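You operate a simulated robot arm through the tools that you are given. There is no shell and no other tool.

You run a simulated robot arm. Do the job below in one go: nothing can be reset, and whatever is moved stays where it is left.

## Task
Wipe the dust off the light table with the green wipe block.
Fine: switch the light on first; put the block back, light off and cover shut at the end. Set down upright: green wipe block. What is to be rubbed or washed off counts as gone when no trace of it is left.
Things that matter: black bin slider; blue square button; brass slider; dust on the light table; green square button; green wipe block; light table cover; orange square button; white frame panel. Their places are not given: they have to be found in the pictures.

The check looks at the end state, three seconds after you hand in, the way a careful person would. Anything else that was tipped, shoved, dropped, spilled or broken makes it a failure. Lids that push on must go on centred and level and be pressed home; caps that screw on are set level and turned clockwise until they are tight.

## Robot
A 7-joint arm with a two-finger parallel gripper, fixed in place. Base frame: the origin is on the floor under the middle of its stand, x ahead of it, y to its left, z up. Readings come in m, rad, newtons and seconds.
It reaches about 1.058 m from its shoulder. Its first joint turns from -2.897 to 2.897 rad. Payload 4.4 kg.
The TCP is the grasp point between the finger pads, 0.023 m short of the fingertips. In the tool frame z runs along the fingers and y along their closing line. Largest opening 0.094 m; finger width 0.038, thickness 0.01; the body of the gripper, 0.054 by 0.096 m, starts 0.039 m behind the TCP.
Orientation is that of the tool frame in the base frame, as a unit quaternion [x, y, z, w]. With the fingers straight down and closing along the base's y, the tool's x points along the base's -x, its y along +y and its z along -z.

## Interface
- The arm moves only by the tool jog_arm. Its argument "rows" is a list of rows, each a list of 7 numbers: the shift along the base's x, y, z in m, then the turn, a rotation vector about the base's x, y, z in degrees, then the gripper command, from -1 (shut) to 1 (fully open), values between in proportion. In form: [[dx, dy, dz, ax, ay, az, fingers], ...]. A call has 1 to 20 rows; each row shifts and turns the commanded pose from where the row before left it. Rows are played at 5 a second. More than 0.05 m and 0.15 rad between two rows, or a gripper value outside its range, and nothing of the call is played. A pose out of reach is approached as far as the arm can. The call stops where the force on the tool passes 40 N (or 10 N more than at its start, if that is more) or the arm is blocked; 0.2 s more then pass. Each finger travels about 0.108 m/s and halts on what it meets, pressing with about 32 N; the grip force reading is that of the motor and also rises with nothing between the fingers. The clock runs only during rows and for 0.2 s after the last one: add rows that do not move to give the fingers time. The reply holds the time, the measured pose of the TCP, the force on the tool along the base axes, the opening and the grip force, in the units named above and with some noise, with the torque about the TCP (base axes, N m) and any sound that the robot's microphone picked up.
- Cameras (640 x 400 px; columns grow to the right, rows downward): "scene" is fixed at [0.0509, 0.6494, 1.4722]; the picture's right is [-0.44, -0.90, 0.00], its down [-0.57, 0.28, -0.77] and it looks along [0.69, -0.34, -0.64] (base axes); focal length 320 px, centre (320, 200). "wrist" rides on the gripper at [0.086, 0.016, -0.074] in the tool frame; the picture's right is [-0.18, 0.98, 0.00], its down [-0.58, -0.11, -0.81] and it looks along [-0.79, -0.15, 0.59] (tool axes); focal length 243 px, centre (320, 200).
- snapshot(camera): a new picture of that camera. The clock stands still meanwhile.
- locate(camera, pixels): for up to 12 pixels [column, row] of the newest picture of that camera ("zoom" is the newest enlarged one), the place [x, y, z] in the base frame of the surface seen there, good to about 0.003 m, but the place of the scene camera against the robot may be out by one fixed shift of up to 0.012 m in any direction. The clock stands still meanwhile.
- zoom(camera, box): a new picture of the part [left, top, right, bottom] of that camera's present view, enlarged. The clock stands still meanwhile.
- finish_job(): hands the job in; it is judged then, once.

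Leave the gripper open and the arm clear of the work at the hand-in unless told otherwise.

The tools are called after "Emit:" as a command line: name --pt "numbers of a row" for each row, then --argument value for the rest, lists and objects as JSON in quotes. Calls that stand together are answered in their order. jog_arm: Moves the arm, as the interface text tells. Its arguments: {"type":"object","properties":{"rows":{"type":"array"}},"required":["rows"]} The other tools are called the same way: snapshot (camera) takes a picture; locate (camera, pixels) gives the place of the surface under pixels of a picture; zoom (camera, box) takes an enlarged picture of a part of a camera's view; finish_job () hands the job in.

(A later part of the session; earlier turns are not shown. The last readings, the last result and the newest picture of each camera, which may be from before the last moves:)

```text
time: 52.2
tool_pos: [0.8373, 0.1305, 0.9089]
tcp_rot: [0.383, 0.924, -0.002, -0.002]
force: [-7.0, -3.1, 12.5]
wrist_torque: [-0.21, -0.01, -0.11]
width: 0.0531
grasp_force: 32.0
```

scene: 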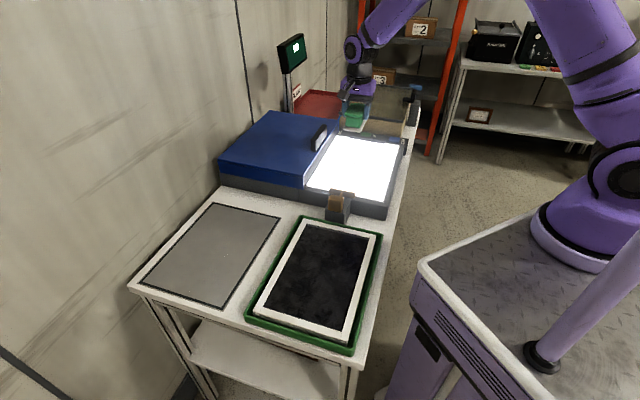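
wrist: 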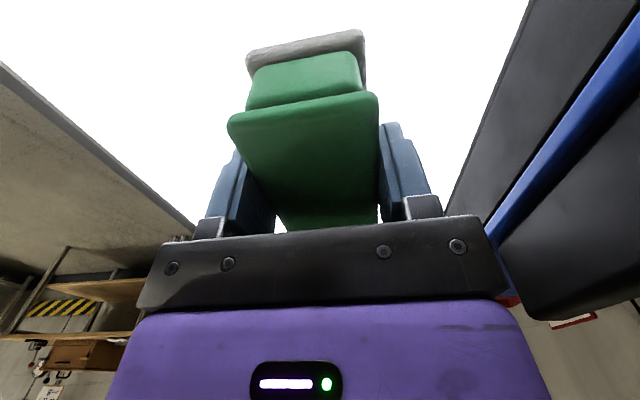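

Emit:
jog_arm --pt "-0.004 -0.004 0 0 0 0 -1" --pt "-0.006 -0.006 0 0 0 0 -1" --pt "-0.006 -0.006 0 0 0 0 -1" --pt "-0.006 -0.006 0 0 0 0 -1" --pt "-0.006 -0.006 0 0 0 0 -1"

Emit:
snapshot --camera "wrist"

Emit:
zoom --camera "scene" --box '[300, 100, 420, 210]'

```text
time: 53.4
tool_pos: [0.8101, 0.1022, 0.9098]
tcp_rot: [0.383, 0.924, -0.002, 0.0]
force: [10.7, 8.9, 18.5]
wrist_torque: [0.2, -0.32, 0.02]
width: 0.053
grasp_force: 32.0
```

```text
taken
```

wrist: 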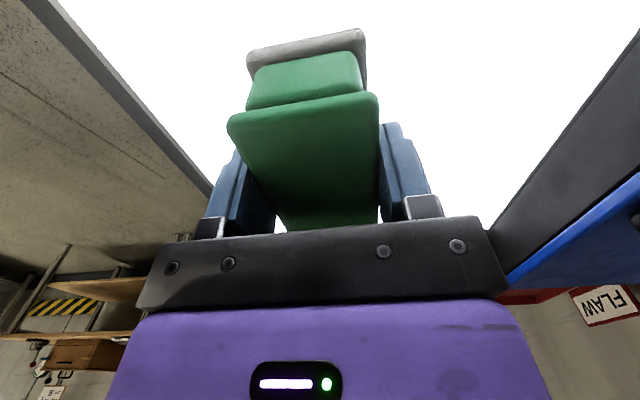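

```text
3.64 times, centred on (360, 155) of scene
```

zoom: 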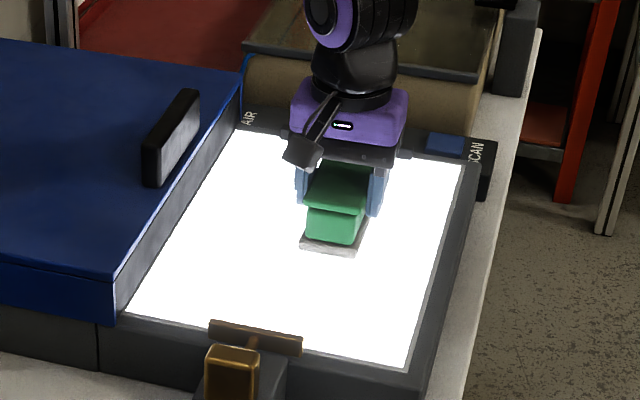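

Good contact at about 18 N. I'll extend to u≈0.628, step to v≈0.525, and stroke back along +u.

Emit:
jog_arm --pt "-0.006 -0.006 0.0003 0 0 0 -1" --pt "-0.006 -0.006 0 0 0 0 -1" --pt "0.005 -0.005 0.0003 0 0 0 -1" --pt "0.006 -0.006 0 0 0 0 -1" --pt "0.006 -0.006 0 0 0 0 -1"

```text
time: 54.6
tool_pos: [0.8119, 0.0729, 0.9089]
tcp_rot: [0.385, 0.923, -0.003, -0.001]
force: [-9.5, 9.0, 16.1]
wrist_torque: [0.07, 0.11, -0.13]
width: 0.0533
grasp_force: 32.2
```

Emit:
jog_arm --pt "0.003 0.003 0.0003 0 0 0 -1" --pt "0.006 0.006 0 0 0 0 -1" --pt "0.006 0.006 0 0 0 0 -1" --pt "0.006 0.006 0 0 0 0 -1" --pt "0.006 0.006 0 0 0 0 -1" --pt "0.006 0.006 0 0 0 0 -1"

```text
time: 56.0
tool_pos: [0.8485, 0.1062, 0.9091]
tcp_rot: [0.383, 0.924, -0.001, -0.001]
force: [-4.2, -2.9, 5.0]
wrist_torque: [-0.12, 0.05, 0.04]
width: 0.0534
grasp_force: 32.3
```

Contact is 5 N at u 0.675, v 0.525. I'll continue the stroke with a tiny downward trim.

Emit:
jog_arm --pt "0.006 0.006 -0.0004 0 0 0 -1" --pt "0.006 0.006 -0.0002 0 0 0 -1" --pt "0.006 0.006 0 0 0 0 -1" --pt "0.006 0.006 0 0 0 0 -1" --pt "0.006 0.006 0 0 0 0 -1" --pt "0.006 0.006 0 0 0 0 -1"

```text
time: 57.4
tool_pos: [0.8815, 0.1412, 0.909]
tcp_rot: [0.383, 0.924, -0.002, -0.002]
force: [-8.6, -9.3, 16.1]
wrist_torque: [-0.19, 0.08, 0.05]
width: 0.0532
grasp_force: 32.0
```

Now I'll stroke along -v at u≈0.723 toward v≈0.445.

Emit:
jog_arm --pt "-0.003 0.003 0.0004 0 0 0 -1" --pt "-0.006 0.006 0 0 0 0 -1" --pt "-0.006 0.006 0 0 0 0 -1" --pt "-0.006 0.006 0 0 0 0 -1" --pt "-0.006 0.006 0 0 0 0 -1" --pt "-0.006 0.006 0 0 0 0 -1"

```text
time: 58.8
tool_pos: [0.8484, 0.1761, 0.9075]
tcp_rot: [0.383, 0.924, -0.002, -0.003]
force: [0.7, 0.7, 2.0]
wrist_torque: [-0.02, -0.19, -0.01]
width: 0.0532
grasp_force: 31.8
```

Emit:
jog_arm --pt "-0.005 0.005 -0.0005 0 0 0 -1" --pt "-0.006 0.006 -0.0002 0 0 0 -1" --pt "-0.006 0.006 0 0 0 0 -1" --pt "-0.006 0.006 0 0 0 0 -1"

```text
time: 59.8
tool_pos: [0.8289, 0.198, 0.9082]
tcp_rot: [0.382, 0.924, -0.001, -0.001]
force: [8.7, -7.9, 16.1]
wrist_torque: [0.14, -0.13, -0.06]
width: 0.0533
grasp_force: 31.8
```

At u 0.726, v 0.446 with 16 N of contact. I'll stroke along -u at this v.

Emit:
jog_arm --pt "-0.003 -0.003 0.0004 0 0 0 -1" --pt "-0.006 -0.006 0 0 0 0 -1" --pt "-0.006 -0.006 0 0 0 0 -1" --pt "-0.006 -0.006 0 0 0 0 -1" --pt "-0.006 -0.006 0 0 0 0 -1" --pt "-0.006 -0.006 0 0 0 0 -1"

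```text
time: 61.2
tool_pos: [0.7948, 0.1654, 0.9094]
tcp_rot: [0.383, 0.924, -0.002, -0.001]
force: [5.3, 4.2, 9.8]
wrist_torque: [0.21, -0.08, -0.16]
width: 0.0536
grasp_force: 32.4
```

Emit:
jog_arm --pt "-0.006 -0.006 -0.0002 0 0 0 -1" --pt "-0.006 -0.006 0 0 0 0 -1" --pt "-0.006 -0.006 0 0 0 0 -1" --pt "-0.006 -0.006 0 0 0 0 -1" --pt "-0.006 -0.006 0 0 0 0 -1"

```text
time: 62.4
tool_pos: [0.7643, 0.1359, 0.908]
tcp_rot: [0.384, 0.923, -0.002, 0.0]
force: [6.7, 5.4, 13.8]
wrist_torque: [0.11, 0.06, -0.04]
width: 0.0532
grasp_force: 32.2
```

All passes over the smudge area are done. I'll lift the block and back off along -v so both cameras can inspect the surface.

Emit:
jog_arm --pt "0 0 0.01 0 0 0 -1" --pt "0 0 0.04 0 0 0 -1" --pt "0 0 0.045 0 0 0 -1" --pt "0 0 0.045 0 0 0 -1" --pt "-0.03 0.03 0.01 0 0 0 -1" --pt "-0.03 0.03 0.01 0 0 0 -1" --pt "-0.03 0.03 0.0 0 0 0 -1" --pt "-0.03 0.03 0.0 0 0 0 -1" --pt "-0.02 0.03 0.0 0 0 0 -1" --pt "0 0 0 0 0 0 -1"

Emit:
snapshot --camera "wrist"

Emit:
snapshot --camera "scene"

Emit:
zoom --camera "scene" --box '[300, 125, 410, 205]'

```text
time: 64.6
tool_pos: [0.6244, 0.2864, 1.0693]
tcp_rot: [0.383, 0.924, -0.002, -0.002]
force: [-0.6, 0.2, -1.5]
wrist_torque: [0.0, 0.0, -0.03]
width: 0.0531
grasp_force: 32.3
```

```text
taken
```

wrist: 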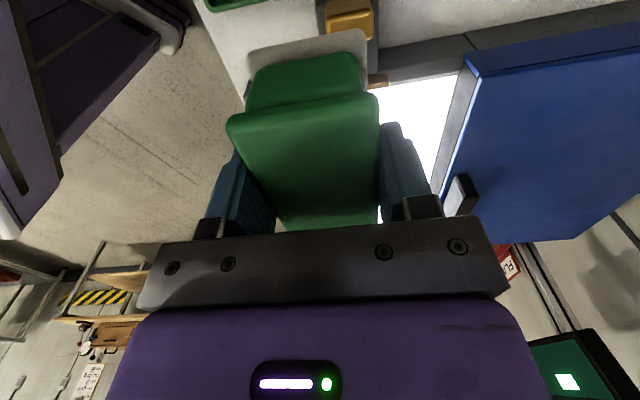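

```text
taken
```

scene: 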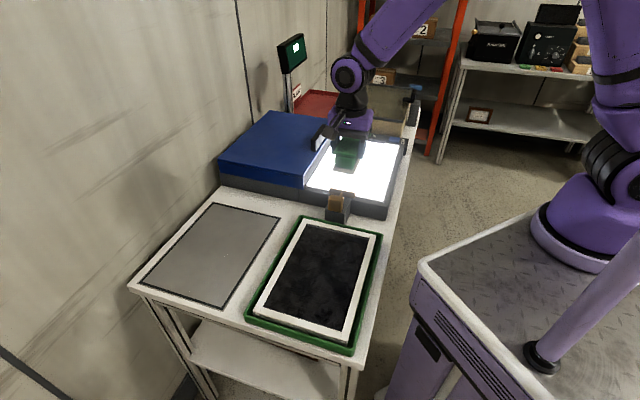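

```text
5.00 times, centred on (355, 165) of scene
```

zoom: 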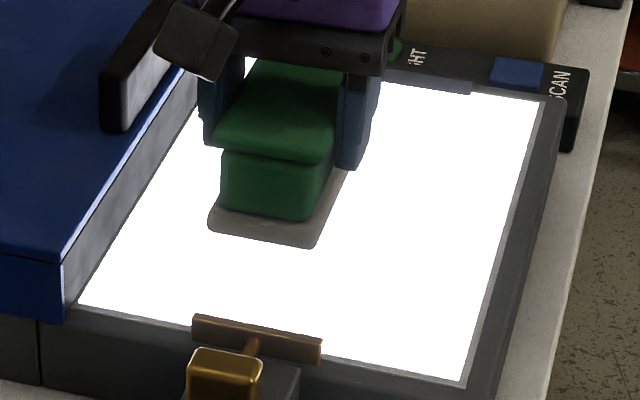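

The arm hides the dust area from the scene camera. I'll move further toward the mat, staying high, to clear the view.

Emit:
jog_arm --pt "0.005 0.045 0 0 0 0 -1" --pt "0.005 0.045 0 0 0 0 -1" --pt "0.005 0.045 0 0 0 0 -1" --pt "0.005 0.045 0 0 0 0 -1" --pt "0.005 0.045 0 0 0 0 -1" --pt "0.005 0.045 0 0 0 0 -1" --pt "0 0 0 0 0 0 -1"

Emit:
snapshot --camera "scene"

Emit:
zoom --camera "scene" --box '[300, 125, 410, 205]'

Emit:
zoom --camera "scene" --box '[325, 145, 385, 185]'

```text
time: 66.2
tool_pos: [0.6527, 0.5569, 1.0689]
tcp_rot: [0.384, 0.923, -0.002, -0.001]
force: [0.0, 0.8, -0.9]
wrist_torque: [0.02, 0.02, 0.02]
width: 0.0533
grasp_force: 31.6
```

```text
taken
```

scene: 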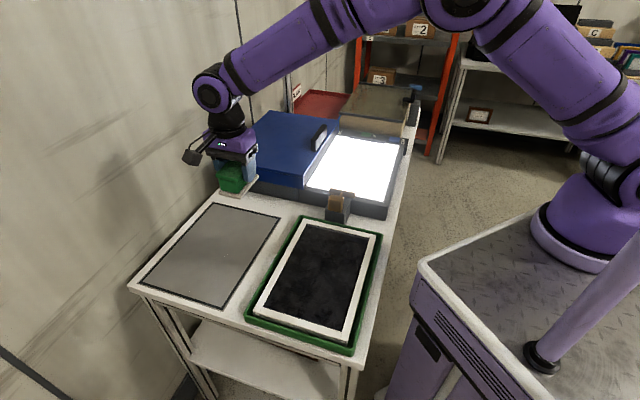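

```text
5.00 times, centred on (355, 165) of scene
```

zoom: 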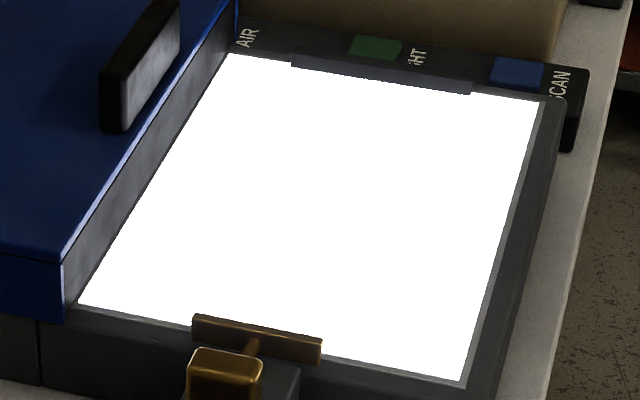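

```text
10.00 times, centred on (355, 165) of scene
```

zoom: 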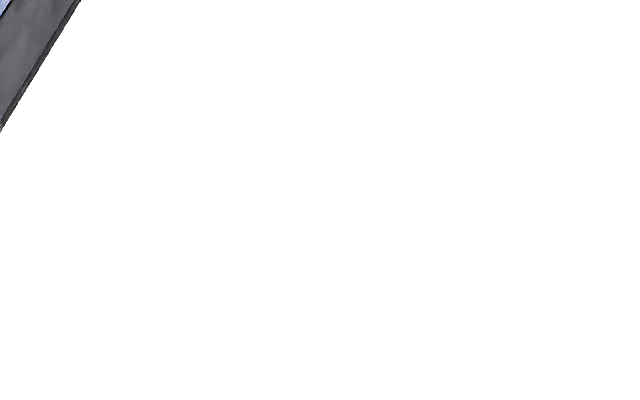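

The dust is no longer visible, but the lit surface is saturated and faint traces could hide. I'll make a second, wider pass to be thorough. First, back over the table.

Emit:
jog_arm --pt "0.0139 -0.0391 0 0 0 0 -1" --pt "0.0139 -0.0391 0 0 0 0 -1" --pt "0.0139 -0.0391 0 0 0 0 -1" --pt "0.0139 -0.0391 0 0 0 0 -1" --pt "0.0139 -0.0391 0 0 0 0 -1" --pt "0.0139 -0.0391 0 0 0 0 -1" --pt "0.0139 -0.0391 0 0 0 0 -1" --pt "0.0139 -0.0391 0 0 0 0 -1" --pt "0.0139 -0.0391 0 0 0 0 -1" --pt "0.0139 -0.0391 0 0 0 0 -1" --pt "0.0139 -0.0391 0 0 0 0 -1" --pt "0 0 -0.04 0 0 0 -1" --pt "0 0 -0.045 0 0 0 -1" --pt "0 0 -0.045 0 0 0 -1" --pt "0 0 -0.018 0 0 0 -1" --pt "0 0 -0.005 0 0 0 -1" --pt "0 0 0 0 0 0 -1"

```text
time: 69.8
tool_pos: [0.8082, 0.1238, 0.9139]
tcp_rot: [0.384, 0.923, -0.001, -0.002]
force: [0.1, 0.6, -0.6]
wrist_torque: [0.01, -0.02, 0.0]
width: 0.0534
grasp_force: 31.7
```

I'm just above the surface. I'll lower in 1–1.5 mm steps until contact.

Emit:
jog_arm --pt "0 0 -0.0015 0 0 0 -1" --pt "0 0 -0.0015 0 0 0 -1" --pt "0 0 -0.001 0 0 0 -1"

```text
time: 70.6
tool_pos: [0.8076, 0.1251, 0.9114]
tcp_rot: [0.383, 0.924, -0.001, -0.002]
force: [0.1, 0.7, -0.9]
wrist_torque: [0.01, -0.04, 0.01]
width: 0.0531
grasp_force: 32.6
```

Emit:
jog_arm --pt "0 0 -0.001 0 0 0 -1" --pt "0 0 -0.001 0 0 0 -1"

```text
time: 71.2
tool_pos: [0.807, 0.1254, 0.9094]
tcp_rot: [0.383, 0.924, -0.002, -0.002]
force: [0.2, -0.2, -0.3]
wrist_torque: [0.01, -0.01, 0.0]
width: 0.0534
grasp_force: 32.2
```

Emit:
jog_arm --pt "0 0 -0.0007 0 0 0 -1" --pt "0 0 -0.0007 0 0 0 -1"

```text
time: 71.8
tool_pos: [0.8073, 0.1251, 0.9083]
tcp_rot: [0.383, 0.924, -0.002, -0.002]
force: [-5.6, -1.7, 17.7]
wrist_torque: [-0.12, 0.33, 0.02]
width: 0.0535
grasp_force: 31.6
```

Contact at about 18 N. I'll stroke -u to about 0.615, step +v, and return +u.

Emit:
jog_arm --pt "-0.002 -0.002 0.0003 0 0 0 -1" --pt "-0.005 -0.005 0 0 0 0 -1" --pt "-0.006 -0.006 0 0 0 0 -1" --pt "-0.006 -0.006 0 0 0 0 -1" --pt "-0.006 -0.006 0 0 0 0 -1" --pt "-0.006 -0.006 0 0 0 0 -1"

```text
time: 73.2
tool_pos: [0.7753, 0.0949, 0.9081]
tcp_rot: [0.383, 0.924, -0.002, -0.001]
force: [6.0, 7.9, 13.5]
wrist_torque: [0.18, -0.3, 0.11]
width: 0.0533
grasp_force: 32.1
```

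Steady at 13 N. Next +v to about 0.535.

Emit:
jog_arm --pt "0.003 -0.003 0 0 0 0 -1" --pt "0.006 -0.006 0 0 0 0 -1" --pt "0.006 -0.006 0 0 0 0 -1" --pt "0.006 -0.006 0 0 0 0 -1" --pt "0.006 -0.006 0 0 0 0 -1" --pt "0.006 -0.006 0 0 0 0 -1" --pt "0.006 -0.006 0 0 0 0 -1"

```text
time: 74.8
tool_pos: [0.8154, 0.0554, 0.9101]
tcp_rot: [0.384, 0.924, -0.002, -0.002]
force: [-8.5, 6.1, 12.9]
wrist_torque: [-0.09, 0.13, -0.14]
width: 0.0533
grasp_force: 31.7
```

Contact is 13 N at u 0.616, v 0.537. Next I'll stroke +u to about 0.70.

Emit:
jog_arm --pt "0.003 0.003 0 0 0 0 -1" --pt "0.006 0.006 0 0 0 0 -1" --pt "0.006 0.006 0 0 0 0 -1" --pt "0.006 0.006 0 0 0 0 -1" --pt "0.006 0.006 0 0 0 0 -1" --pt "0.006 0.006 0 0 0 0 -1" --pt "0.006 0.006 0 0 0 0 -1" --pt "0.006 0.006 0 0 0 0 -1"

```text
time: 76.6
tool_pos: [0.8594, 0.0999, 0.9088]
tcp_rot: [0.383, 0.924, -0.002, -0.002]
force: [-6.3, -5.0, 9.1]
wrist_torque: [-0.16, 0.01, -0.06]
width: 0.0532
grasp_force: 32.3
```

Emit:
jog_arm --pt "0.006 0.006 -0.0002 0 0 0 -1" --pt "0.006 0.006 0 0 0 0 -1" --pt "0.006 0.006 0 0 0 0 -1" --pt "0.006 0.006 0 0 0 0 -1" --pt "0.006 0.006 0 0 0 0 -1" --pt "0.006 0.006 0 0 0 0 -1" --pt "-0.003 0.003 0.0003 0 0 0 -1" --pt "-0.006 0.006 0 0 0 0 -1" --pt "-0.006 0.006 0 0 0 0 -1"

```text
time: 78.6
tool_pos: [0.881, 0.1523, 0.9099]
tcp_rot: [0.383, 0.924, -0.001, -0.001]
force: [4.9, -1.9, 8.0]
wrist_torque: [0.02, -0.39, -0.1]
width: 0.0534
grasp_force: 31.9
```

Contact is 8 N at u 0.731, v 0.515. I'll continue -v to about 0.48, then stroke -u through the middle.

Emit:
jog_arm --pt "-0.006 0.006 -0.0003 0 0 0 -1" --pt "-0.006 0.006 0 0 0 0 -1" --pt "-0.006 0.006 0 0 0 0 -1" --pt "-0.006 0.006 0 0 0 0 -1" --pt "-0.004 -0.004 0.0002 0 0 0 -1" --pt "-0.006 -0.006 0 0 0 0 -1" --pt "-0.006 -0.006 0 0 0 0 -1" --pt "-0.006 -0.006 0 0 0 0 -1"

```text
time: 80.4
tool_pos: [0.8355, 0.1517, 0.9082]
tcp_rot: [0.383, 0.924, -0.002, -0.003]
force: [1.1, 3.9, 5.1]
wrist_torque: [0.24, -0.19, 0.02]
width: 0.0534
grasp_force: 31.9
```

Emit:
jog_arm --pt "-0.006 -0.006 -0.0004 0 0 0 -1" --pt "-0.006 -0.006 0 0 0 0 -1" --pt "-0.006 -0.006 0 0 0 0 -1" --pt "-0.006 -0.006 0 0 0 0 -1" --pt "-0.006 -0.006 0 0 0 0 -1" --pt "-0.006 -0.006 0 0 0 0 -1"

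```text
time: 81.8
tool_pos: [0.7999, 0.1163, 0.9089]
tcp_rot: [0.384, 0.923, -0.002, -0.001]
force: [6.5, 3.4, 7.9]
wrist_torque: [0.17, 0.11, -0.13]
width: 0.0533
grasp_force: 32.3
```

Contact is 8 N at u 0.648, v 0.483. Now -v to about 0.435.

Emit:
jog_arm --pt "-0.004 0.004 -0.0002 0 0 0 -1" --pt "-0.006 0.006 0 0 0 0 -1" --pt "-0.006 0.006 0 0 0 0 -1" --pt "-0.006 0.006 0 0 0 0 -1" --pt "-0.006 0.006 0 0 0 0 -1" --pt "-0.006 0.006 0 0 0 0 -1"

```text
time: 83.2
tool_pos: [0.7665, 0.1498, 0.908]
tcp_rot: [0.385, 0.923, -0.001, 0.0]
force: [15.0, -13.2, 29.5]
wrist_torque: [-0.21, 0.04, 0.07]
width: 0.0532
grasp_force: 32.2
```

The force rose to 30 N. I'll ease up slightly, then stroke +u along v≈0.436.

Emit:
jog_arm --pt "0 0 0.0006 0 0 0 -1" --pt "0.002 0.002 0.0004 0 0 0 -1" --pt "0.005 0.005 0 0 0 0 -1" --pt "0.006 0.006 0 0 0 0 -1" --pt "0.006 0.006 0 0 0 0 -1" --pt "0.006 0.006 0 0 0 0 -1" --pt "0.006 0.006 0 0 0 0 -1"

```text
time: 84.8
tool_pos: [0.7955, 0.1825, 0.9083]
tcp_rot: [0.384, 0.923, -0.002, -0.002]
force: [-4.7, -3.9, 5.6]
wrist_torque: [0.18, 0.36, 0.29]
width: 0.0534
grasp_force: 31.8
```

Emit:
jog_arm --pt "0.006 0.006 -0.0004 0 0 0 -1" --pt "0.006 0.006 0 0 0 0 -1" --pt "0.006 0.006 0 0 0 0 -1" --pt "0.006 0.006 0 0 0 0 -1" --pt "0.006 0.006 0 0 0 0 -1"

```text
time: 86.0
tool_pos: [0.8251, 0.2118, 0.9087]
tcp_rot: [0.384, 0.923, -0.001, -0.001]
force: [0.1, -0.5, -0.5]
wrist_torque: [0.06, 0.02, 0.0]
width: 0.0533
grasp_force: 32.4
```

Contact was lost at the end (u 0.733). I'll press down again and stroke back along -u over this part.

Emit:
jog_arm --pt "0 0 -0.0007 0 0 0 -1" --pt "0 0 -0.0007 0 0 0 -1"

```text
time: 86.6
tool_pos: [0.8257, 0.213, 0.9086]
tcp_rot: [0.383, 0.924, -0.001, -0.002]
force: [-6.8, -2.2, 20.2]
wrist_torque: [0.07, 0.38, 0.0]
width: 0.0531
grasp_force: 32.2
```

Emit:
jog_arm --pt "0.002 -0.002 0.0003 0 0 0 -1" --pt "0.006 -0.006 0 0 0 0 -1" --pt "0.004 -0.004 0 0 0 0 -1" --pt "-0.004 -0.004 0 0 0 0 -1" --pt "-0.006 -0.006 0 0 0 0 -1" --pt "-0.006 -0.006 0 0 0 0 -1" --pt "-0.006 -0.006 0 0 0 0 -1"

```text
time: 88.2
tool_pos: [0.8164, 0.1778, 0.9073]
tcp_rot: [0.384, 0.923, -0.002, -0.002]
force: [7.7, 5.7, 12.5]
wrist_torque: [0.02, -0.6, 0.23]
width: 0.0532
grasp_force: 32.2
```

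Good contact (12 N). I'll finish this stroke to u≈0.65, then lift.

Emit:
jog_arm --pt "-0.006 -0.006 0 0 0 0 -1" --pt "-0.006 -0.006 0 0 0 0 -1" --pt "-0.006 -0.006 0 0 0 0 -1" --pt "-0.006 -0.006 0 0 0 0 -1" --pt "-0.006 -0.006 0 0 0 0 -1" --pt "-0.006 -0.006 0 0 0 0 -1"

```text
time: 89.7
tool_pos: [0.7823, 0.1429, 0.9087]
tcp_rot: [0.382, 0.924, 0.0, -0.001]
force: [-1.2, 3.0, 3.8]
wrist_torque: [0.01, 0.06, -0.05]
width: 0.0534
grasp_force: 32.0
stopped in row 6: the force on the tool passed its limit at 40 N (the readings are from after the stop); the commanded pose is now the measured one
```

The stroke ended with a brief 40 N spike. The wiping is done, so I'll lift the block and carry it back above its home spot on the mat.

Emit:
jog_arm --pt "0 0 0.01 0 0 0 -1" --pt "0 0 0.04 0 0 0 -1" --pt "0 0 0.045 0 0 0 -1" --pt "0 0 0.045 0 0 0 -1" --pt "-0.00923 0.04248 0 0 0 0 -1" --pt "-0.00923 0.04248 0 0 0 0 -1" --pt "-0.00923 0.04248 0 0 0 0 -1" --pt "-0.00923 0.04248 0 0 0 0 -1" --pt "-0.00923 0.04248 0 0 0 0 -1" --pt "-0.00923 0.04248 0 0 0 0 -1" --pt "-0.00923 0.04248 0 0 0 0 -1" --pt "-0.00923 0.04248 0 0 0 0 -1" --pt "-0.00923 0.04248 0 0 0 0 -1" --pt "-0.00923 0.04248 0 0 0 0 -1" --pt "-0.00923 0.04248 0 0 0 0 -1" --pt "0 0 0 0 0 0 -1"

Emit:
snapshot --camera "wrist"

Emit:
zoom --camera "scene" --box '[300, 125, 410, 205]'

Emit:
zoom --camera "scene" --box '[160, 100, 290, 260]'

```text
time: 93.1
tool_pos: [0.6799, 0.611, 1.0494]
tcp_rot: [0.382, 0.924, 0.0, 0.0]
force: [0.3, 0.6, -1.5]
wrist_torque: [-0.03, -0.01, 0.01]
width: 0.0532
grasp_force: 32.4
```

```text
taken
```

wrist: 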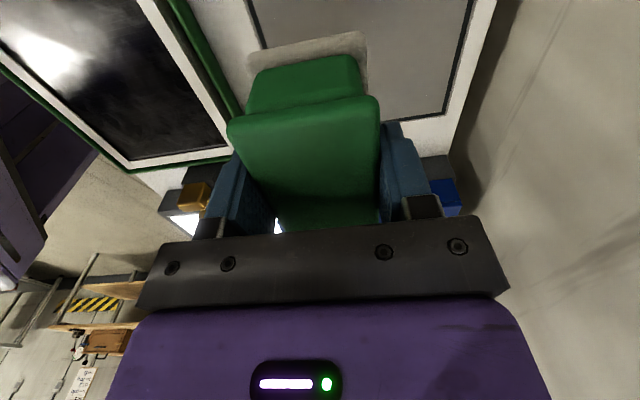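

```text
5.00 times, centred on (355, 165) of scene
```

zoom: 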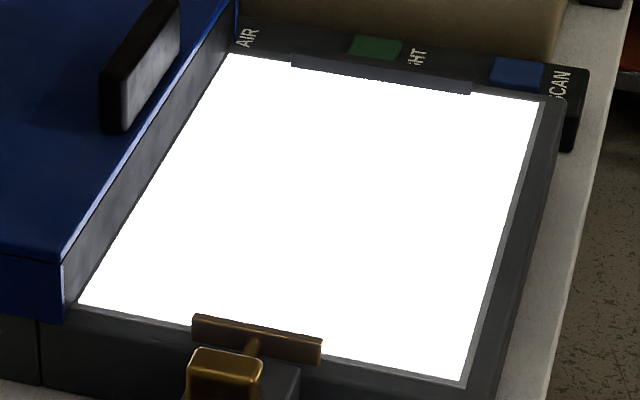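

```text
2.50 times, centred on (225, 180) of scene
```

zoom: 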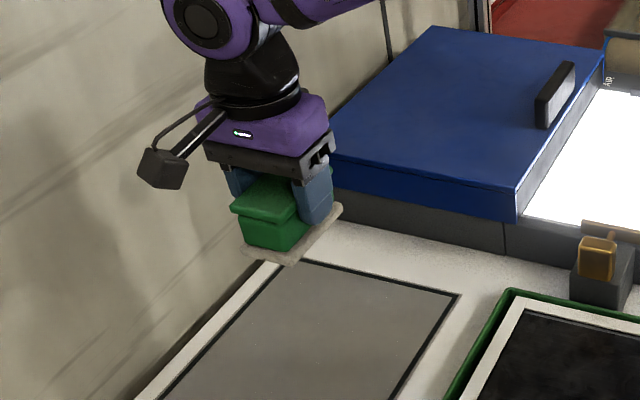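

The panel looks clean, and the block is above its home spot with the TCP at (0.680, 0.611). I'll lower it to just above the mat.

Emit:
jog_arm --pt "0 0 -0.04 0 0 0 -1" --pt "0 0 -0.045 0 0 0 -1" --pt "0 0 -0.045 0 0 0 -1" --pt "0 0 -0.04 0 0 0 -1" --pt "0.0005 -0.0005 -0.018 0 0 0 -1" --pt "0 0 -0.004 0 0 0 -1" --pt "0 0 0 0 0 0 -1"

```text
time: 94.7
tool_pos: [0.6809, 0.6099, 0.8554]
tcp_rot: [0.383, 0.924, -0.001, 0.0]
force: [-1.0, -0.2, -0.9]
wrist_torque: [0.0, 0.01, -0.02]
width: 0.0535
grasp_force: 31.7
```

I'm a few millimetres above the mat. I'll lower in 1 mm steps until contact.

Emit:
jog_arm --pt "0 0 -0.0015 0 0 0 -1" --pt "0 0 -0.0015 0 0 0 -1" --pt "0 0 -0.001 0 0 0 -1"

```text
time: 95.5
tool_pos: [0.6802, 0.6089, 0.8514]
tcp_rot: [0.382, 0.924, -0.001, 0.0]
force: [-0.1, 0.6, -1.9]
wrist_torque: [0.02, 0.01, 0.0]
width: 0.0531
grasp_force: 31.9
```

Emit:
jog_arm --pt "0 0 -0.001 0 0 0 -1" --pt "0 0 -0.001 0 0 0 -1"

```text
time: 96.1
tool_pos: [0.6795, 0.6103, 0.8508]
tcp_rot: [0.382, 0.924, -0.001, 0.0]
force: [0.8, 0.3, -1.5]
wrist_torque: [0.02, 0.0, 0.0]
width: 0.0531
grasp_force: 32.1
```

Emit:
jog_arm --pt "0 0 -0.0008 0 0 0 -1" --pt "0 0 -0.0008 0 0 0 -1"

```text
time: 96.7
tool_pos: [0.6805, 0.6108, 0.8483]
tcp_rot: [0.382, 0.924, 0.0, -0.001]
force: [1.7, -0.7, 0.1]
wrist_torque: [-0.01, -0.02, 0.05]
width: 0.0531
grasp_force: 32.0
```

Contact is just beginning. I'll lower another half millimetre, then open the fingers gently.

Emit:
jog_arm --pt "0 0 -0.0005 0 0 0 -1" --pt "0 0 0 0 0 0 -1"

```text
time: 97.3
tool_pos: [0.6812, 0.61, 0.8477]
tcp_rot: [0.383, 0.924, -0.001, -0.001]
force: [-0.3, 0.8, 0.0]
wrist_torque: [-0.03, -0.02, 0.04]
width: 0.0532
grasp_force: 32.3
```

The block's weight is resting on the mat. I'll open the fingers and rise straight up.

Emit:
jog_arm --pt "0 0 0 0 0 0 0.3" --pt "0 0 0 0 0 0 1" --pt "0 0 0 0 0 0 1" --pt "0 0 0.02 0 0 0 1" --pt "0 0 0.04 0 0 0 1" --pt "0 0 0.045 0 0 0 1" --pt "0 0 0.045 0 0 0 1" --pt "-0.025 0.025 0.03 0 0 0 1" --pt "-0.025 0.025 0.03 0 0 0 1" --pt "0 0 0 0 0 0 1"

Emit:
snapshot --camera "wrist"

Emit:
snapshot --camera "scene"

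Emit:
zoom --camera "scene" --box '[190, 210, 286, 270]'

```text
time: 99.5
tool_pos: [0.6318, 0.6596, 1.0575]
tcp_rot: [0.382, 0.924, 0.0, 0.0]
force: [0.7, 0.6, 0.0]
wrist_torque: [0.0, -0.02, 0.03]
width: 0.094
grasp_force: 0.1
```

```text
taken
```

wrist: 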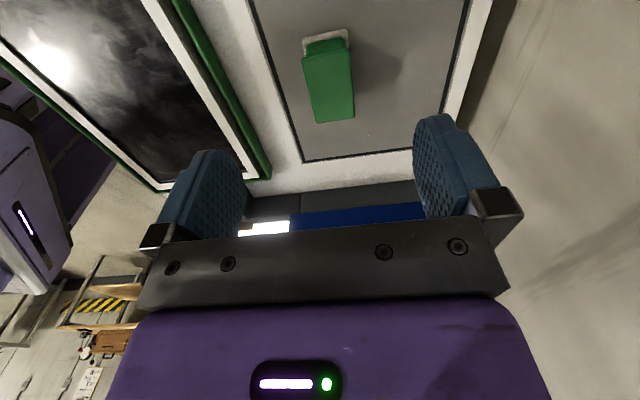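

```text
taken
```

scene: 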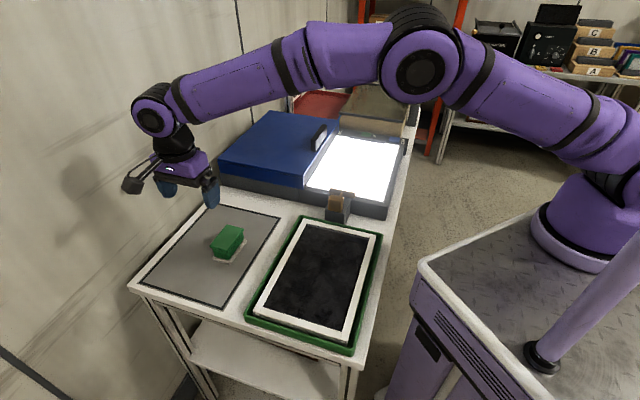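

```text
6.67 times, centred on (238, 240) of scene
```

zoom: 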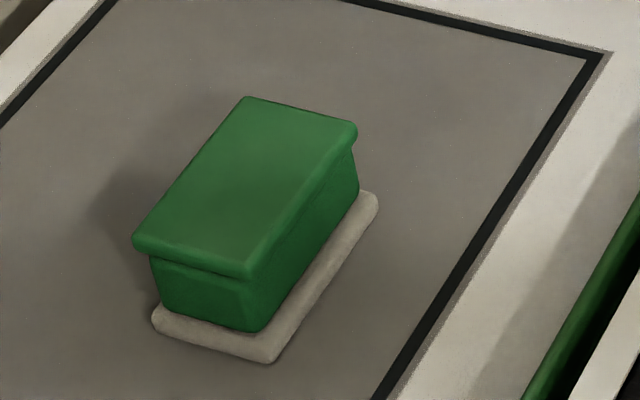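

The block stands upright, within about 2–3 mm of its original spot. Now I'll switch the light off, closing the fingers and flying high back to the LIGHT button.

Emit:
jog_arm --pt "0.01 -0.02 0.04 0 0 0 -1" --pt "0.0213 -0.0392 0.01 0 0 0 -1" --pt "0.0213 -0.0392 0 0 0 0 -1" --pt "0.0213 -0.0392 0 0 0 0 -1" --pt "0.0213 -0.0392 0 0 0 0 -1" --pt "0.0213 -0.0392 0 0 0 0 -1" --pt "0.0213 -0.0392 0 0 0 0 -1" --pt "0.0213 -0.0392 0 0 0 0 -1" --pt "0.0213 -0.0392 0 0 0 0 -1" --pt "0.0213 -0.0392 0 0 0 0 -1" --pt "0.0213 -0.0392 0 0 0 0 -1" --pt "0.0213 -0.0392 0 0 0 0 -1" --pt "0.0213 -0.0392 0 0 0 0 -1" --pt "0.0213 -0.0392 0 0 0 0 -1" --pt "0.0213 -0.0392 0 0 0 0 -1" --pt "0.0213 -0.0392 0 0 0 0 -1" --pt "0.0213 -0.0392 0 0 0 0 -1" --pt "0.0213 -0.0392 0 0 0 0 -1" --pt "0 0 0 0 0 0 -1"

Emit:
snapshot --camera "wrist"

Emit:
snapshot --camera "scene"

```text
time: 103.5
tool_pos: [1.0039, -0.0274, 1.1095]
tcp_rot: [0.383, 0.924, -0.001, 0.0]
force: [-0.4, 0.7, 0.2]
wrist_torque: [-0.02, 0.04, 0.01]
width: 0.0002
grasp_force: 32.0
```

```text
taken
```

wrist: 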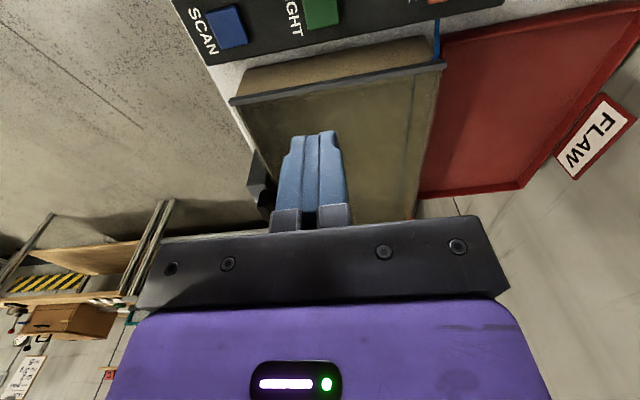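

```text
taken
```

scene: 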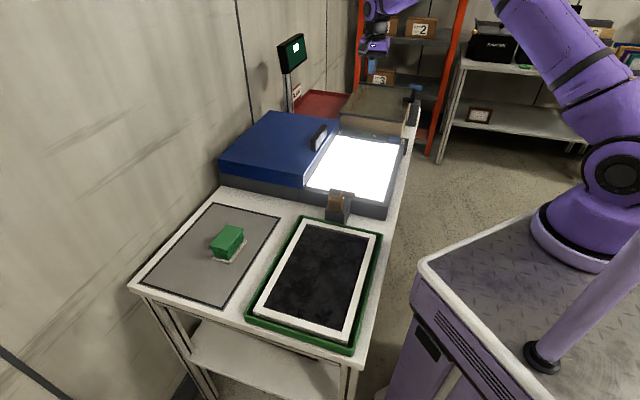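

I'm above the LIGHT button. I'll lean 15° as before and descend to just above it, TCP z≈0.875.

Emit:
jog_arm --pt "-0.001 0.001 0 5.3 5.3 0 -1" --pt "-0.0005 0.0005 0 5.3 5.3 0 -1" --pt "0 0 -0.045 0 0 0 -1" --pt "0 0 -0.045 0 0 0 -1" --pt "0 0 -0.045 0 0 0 -1" --pt "0 0 -0.04 0 0 0 -1" --pt "0 0 -0.03 0 0 0 -1" --pt "0 0 -0.02 0 0 0 -1" --pt "0 0 -0.008 0 0 0 -1" --pt "0 0 0 0 0 0 -1"

Emit:
snapshot --camera "wrist"

```text
time: 105.7
tool_pos: [0.9997, -0.0254, 0.8755]
tcp_rot: [0.38, 0.916, 0.05, -0.122]
force: [0.1, -0.2, -0.1]
wrist_torque: [0.03, 0.02, -0.02]
width: 0.0001
grasp_force: 31.9
```

```text
taken
```

wrist: 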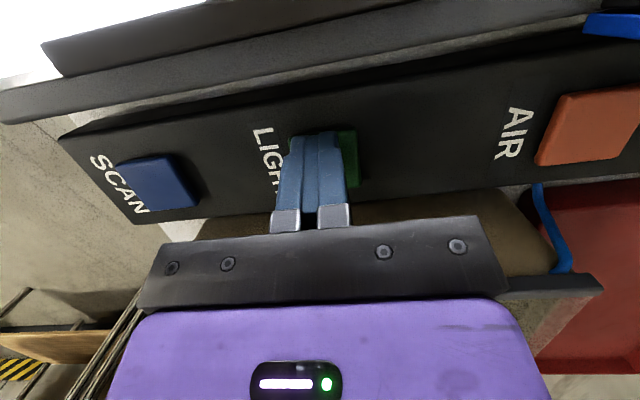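

The fingers are over the green button. I'll press down in 2.5 mm steps until it clicks.

Emit:
jog_arm --pt "0.001 -0.001 -0.0025 0 0 0 -1" --pt "0 0 -0.0025 0 0 0 -1" --pt "0 0 -0.0025 0 0 0 -1"

```text
time: 106.5
tool_pos: [1.0024, -0.0256, 0.867]
tcp_rot: [0.379, 0.916, 0.049, -0.121]
force: [-0.8, -0.3, 1.5]
wrist_torque: [0.01, 0.02, -0.02]
width: 0.0001
grasp_force: 31.9
```

There is slight contact but no click yet. I'll go one more millimetre at a time.

Emit:
jog_arm --pt "0 0 -0.0012 0 0 0 -1"

```text
time: 106.9
tool_pos: [1.0011, -0.0252, 0.8671]
tcp_rot: [0.379, 0.916, 0.05, -0.121]
force: [0.2, 1.3, 2.9]
wrist_torque: [-0.02, 0.0, -0.01]
width: 0.0
grasp_force: 32.4
heard: click
```

A click was heard. I'll retreat upward, undo the lean and check that the light is off.

Emit:
jog_arm --pt "0 0 0.01 0 0 0 -1" --pt "0 0 0.04 0 0 0 -1" --pt "0 0 0.045 0 0 0 -1" --pt "0 0 0.045 0 0 0 -1" --pt "0 0 0.045 -5.3 -5.3 0 -1" --pt "0 0 0.045 -5.3 -5.3 0 -1" --pt "0 0 0 0 0 0 -1"

Emit:
snapshot --camera "scene"

Emit:
zoom --camera "scene" --box '[300, 125, 410, 205]'

```text
time: 108.5
tool_pos: [1.0022, -0.0237, 1.0951]
tcp_rot: [0.383, 0.924, -0.001, 0.0]
force: [-0.1, 0.8, -0.9]
wrist_torque: [0.01, 0.02, -0.01]
width: 0.0001
grasp_force: 32.1
```

```text
taken
```

scene: 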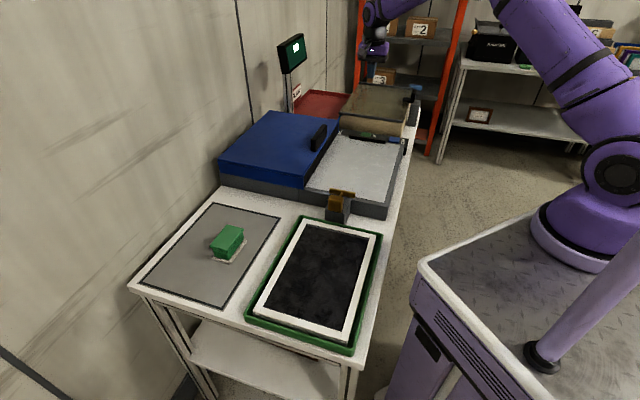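

```text
5.00 times, centred on (355, 165) of scene
```

zoom: 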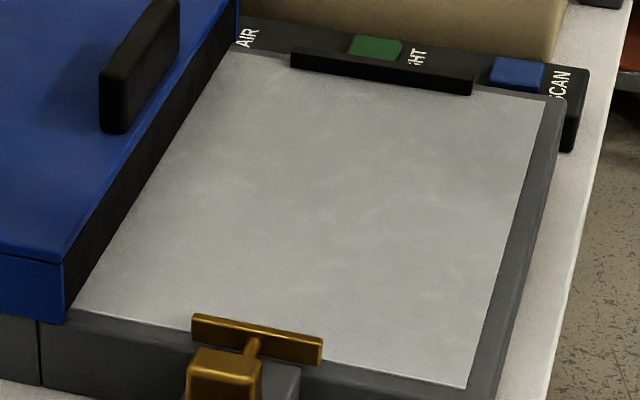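

The light is off. Before shutting the cover, I'll look at the unlit panel up close with the wrist camera for any remaining dust.

Emit:
jog_arm --pt "-0.03 0.03 0.003 0 0 0 -1" --pt "-0.03 0.03 0.003 0 0 0 -1" --pt "-0.03 0.03 0 0 0 0 -1" --pt "-0.03 0.03 0 0 0 0 -1" --pt "-0.03 0.03 0 0 0 0 -1" --pt "-0.03 0.03 0 0 0 0 -1" --pt "-0.03 0.03 0 0 0 0 -1" --pt "-0.03 0.03 0 0 0 0 -1" --pt "0 0 0 0 0 0 -1"

Emit:
snapshot --camera "wrist"

Emit:
zoom --camera "wrist" --box '[180, 0, 430, 200]'

Emit:
zoom --camera "wrist" --box '[260, 50, 400, 140]'

```text
time: 110.5
tool_pos: [0.7617, 0.2161, 1.1027]
tcp_rot: [0.383, 0.924, -0.001, -0.001]
force: [0.7, 0.2, 0.1]
wrist_torque: [0.0, 0.0, -0.01]
width: 0.0
grasp_force: 31.5
```

```text
taken
```

wrist: 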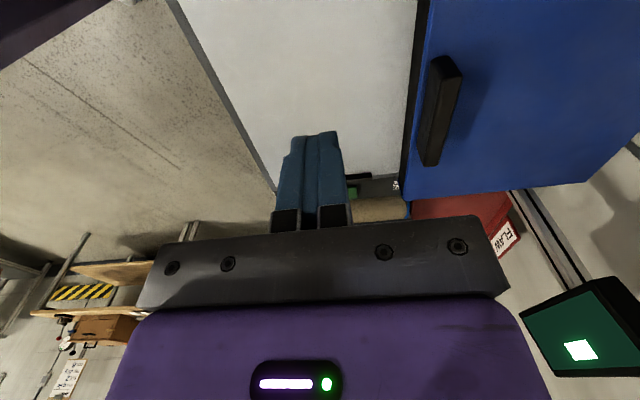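

```text
2.00 times, centred on (305, 100) of wrist
```

zoom: 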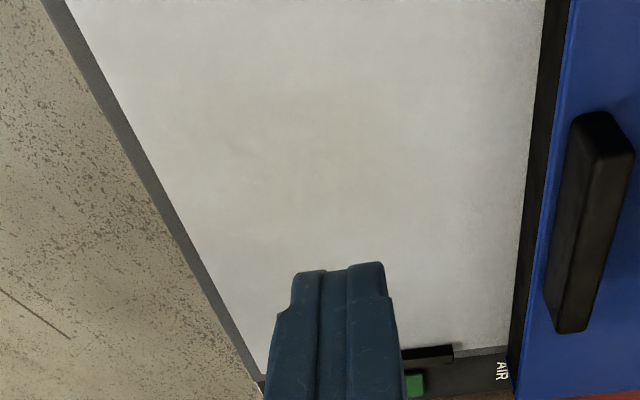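

```text
4.44 times, centred on (330, 95) of wrist
```

zoom: 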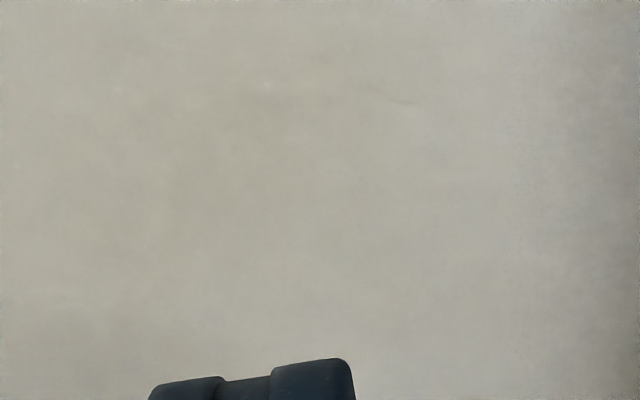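

The panel looks clean here. I'll open the fingers for an unobstructed view and confirm which pixels cover the former dust area.

Emit:
jog_arm --pt "0 0 0.0 0 0 0 1" --pt "-0.02 0.02 0.01 0 0 0 1" --pt "-0.01 0.01 0.01 0 0 0 1" --pt "0 0 0 0 0 0 1"

Emit:
snapshot --camera "wrist"

Emit:
zoom --camera "wrist" --box '[260, 60, 400, 160]'

Emit:
locate --camera "wrist" --pixels '[[322, 117], [340, 90], [300, 130], [360, 100], [405, 60], [430, 75], [440, 130], [400, 120]]'

```text
time: 111.5
tool_pos: [0.7324, 0.2452, 1.1212]
tcp_rot: [0.383, 0.924, 0.0, 0.0]
force: [-0.2, -0.6, 0.0]
wrist_torque: [0.0, -0.02, -0.01]
width: 0.0941
grasp_force: 0.0
```

```text
taken
```

wrist: 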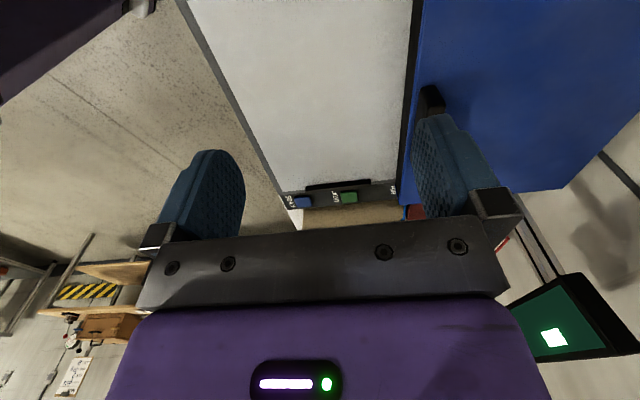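

```text
4.00 times, centred on (330, 110) of wrist
```

zoom: 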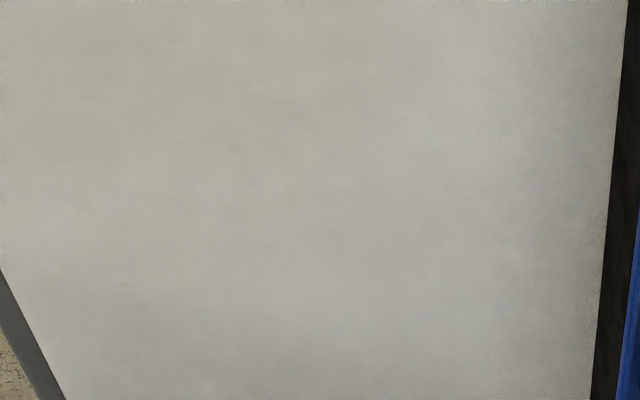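

```text
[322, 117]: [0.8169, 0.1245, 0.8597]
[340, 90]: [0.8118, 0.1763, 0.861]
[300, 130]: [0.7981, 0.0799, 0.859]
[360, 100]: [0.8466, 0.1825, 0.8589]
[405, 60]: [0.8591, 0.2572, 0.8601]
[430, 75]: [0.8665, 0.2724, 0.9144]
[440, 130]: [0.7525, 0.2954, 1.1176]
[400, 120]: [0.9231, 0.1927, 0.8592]
```

The panel is clean all over, including the former dust area around (0.82, 0.13). Now I'll shut the cover, moving above its handle, which should be near (0.913, 0.227).

Emit:
jog_arm --pt "0.036 -0.0036 0 0 0 0 1" --pt "0.036 -0.0036 -0.01 0 0 0 1" --pt "0.036 -0.0036 -0.015 0 0 0 1" --pt "0.036 -0.0036 -0.015 0 0 0 1" --pt "0.037 -0.0036 -0.02 0 0 0 1" --pt "0 0 0 0 0 0 1"

Emit:
snapshot --camera "wrist"

Emit:
zoom --camera "wrist" --box '[240, 0, 400, 200]'

```text
time: 112.9
tool_pos: [0.9151, 0.2253, 1.0626]
tcp_rot: [0.383, 0.924, -0.001, 0.0]
force: [0.4, 0.2, 0.0]
wrist_torque: [-0.01, 0.03, -0.01]
width: 0.094
grasp_force: 0.1
```

```text
taken
```

wrist: 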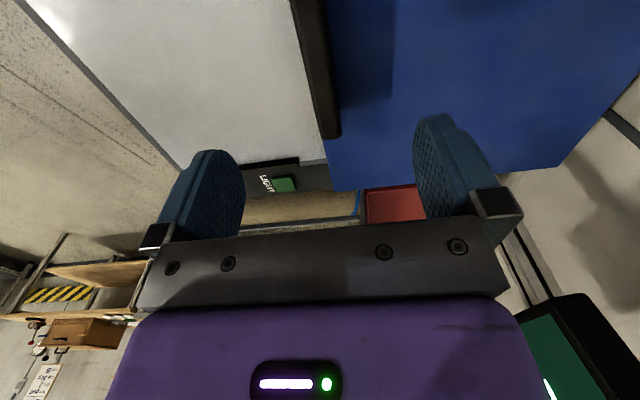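

```text
2.00 times, centred on (320, 100) of wrist
```

zoom: 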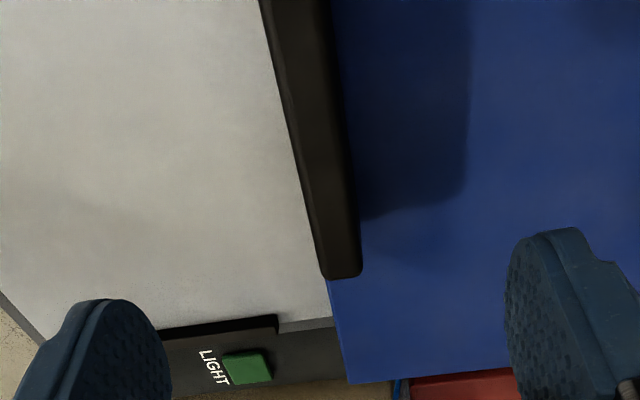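

The handle appears in the same relative place as when I first gripped it. I'll confirm its position.

Emit:
locate --camera "wrist" --pixels '[[318, 60], [304, 10], [324, 10], [331, 120], [338, 105], [323, 134], [336, 132], [335, 185], [300, 25]]'

```text
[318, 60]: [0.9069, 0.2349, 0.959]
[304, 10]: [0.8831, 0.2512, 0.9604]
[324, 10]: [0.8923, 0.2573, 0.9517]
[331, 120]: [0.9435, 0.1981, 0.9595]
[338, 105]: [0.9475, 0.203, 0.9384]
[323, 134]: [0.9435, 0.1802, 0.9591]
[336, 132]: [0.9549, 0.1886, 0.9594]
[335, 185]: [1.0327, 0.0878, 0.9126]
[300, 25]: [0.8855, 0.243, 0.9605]
```

The handle's centre is at u≈0.8065, matching the TCP. I'll lower around it, leave a loose 33 mm opening, and draw the cover back along (-x, -y).

Emit:
jog_arm --pt "0 0 -0.045 0 0 0 0.3" --pt "0 0 -0.045 0 0 0 0.3" --pt "0 0 -0.02 0 0 0 0.3" --pt "0 0 -0.006 0 0 0 -0.3" --pt "0 0 0 0 0 0 -0.3" --pt "-0.005 -0.005 0 0 0 0 -0.3" --pt "-0.008 -0.008 0 0 0 0 -0.3" --pt "-0.008 -0.008 0 0 0 0 -0.3"

Emit:
snapshot --camera "wrist"

```text
time: 114.7
tool_pos: [0.892, 0.204, 0.9463]
tcp_rot: [0.383, 0.924, -0.001, -0.001]
force: [0.0, 0.4, 0.6]
wrist_torque: [0.0, 0.02, 0.02]
width: 0.033
grasp_force: 0.0
```

```text
taken
```

wrist: 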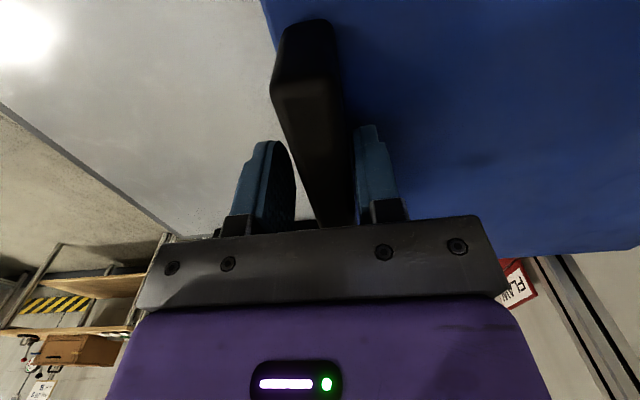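

The cover follows. I'll continue with steady steps, stopping well before the closed position.

Emit:
jog_arm --pt "-0.01 -0.01 0 0 0 0 -0.3" --pt "-0.012 -0.012 0 0 0 0 -0.3" --pt "-0.012 -0.012 0 0 0 0 -0.3" --pt "-0.012 -0.012 0 0 0 0 -0.3" --pt "-0.012 -0.012 0 0 0 0 -0.3" --pt "-0.012 -0.012 0 0 0 0 -0.3" --pt "-0.012 -0.012 0 0 0 0 -0.3" --pt "-0.012 -0.012 0 0 0 0 -0.3" --pt "-0.012 -0.012 0 0 0 0 -0.3" --pt "-0.012 -0.012 0 0 0 0 -0.3" --pt "-0.012 -0.012 0 0 0 0 -0.3" --pt "-0.01 -0.01 0 0 0 0 -0.3"

Emit:
snapshot --camera "scene"

```text
time: 117.3
tool_pos: [0.753, 0.0641, 0.9458]
tcp_rot: [0.383, 0.924, 0.0, 0.0]
force: [0.3, 0.2, -0.8]
wrist_torque: [0.01, 0.0, 0.01]
width: 0.0331
grasp_force: 0.1
```

```text
taken
```

scene: 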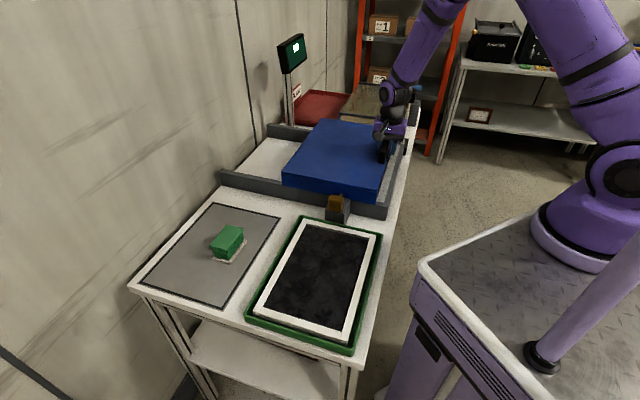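

The cover is about 4.5 cm from shut. I'll continue in smaller steps.

Emit:
jog_arm --pt "-0.007 -0.007 0 0 0 0 -0.3" --pt "-0.007 -0.007 0 0 0 0 -0.3" --pt "-0.006 -0.006 0 0 0 0 -0.3" --pt "-0.004 -0.004 0 0 0 0 -0.3" --pt "-0.003 -0.003 0 0 0 0 -0.3"

```text
time: 118.5
tool_pos: [0.7252, 0.0373, 0.9468]
tcp_rot: [0.382, 0.924, -0.001, -0.001]
force: [0.4, 1.5, -0.5]
wrist_torque: [0.04, -0.02, 0.02]
width: 0.0336
grasp_force: 0.7
```

About 7 mm remain. I'll use 2–3 mm steps, watching for the stop.

Emit:
jog_arm --pt "-0.0018 -0.0018 0 0 0 0 -0.3" --pt "-0.0018 -0.0018 0 0 0 0 -0.3" --pt "-0.0015 -0.0015 0 0 0 0 -0.3"

```text
time: 119.3
tool_pos: [0.72, 0.0329, 0.9482]
tcp_rot: [0.382, 0.924, -0.001, -0.001]
force: [3.7, 2.9, -2.9]
wrist_torque: [0.05, -0.08, 0.05]
width: 0.035
grasp_force: 2.4
```

The force is rising slightly (about 5 N). I'll take two more small steps to confirm the stop.

Emit:
jog_arm --pt "-0.0015 -0.0015 0 0 0 0 -0.3" --pt "-0.0015 -0.0015 0 0 0 0 -0.3"

```text
time: 119.9
tool_pos: [0.7172, 0.0312, 0.9471]
tcp_rot: [0.382, 0.924, 0.0, -0.001]
force: [15.8, 11.6, -2.5]
wrist_torque: [-0.04, 0.06, -0.28]
width: 0.0414
grasp_force: 9.4
```

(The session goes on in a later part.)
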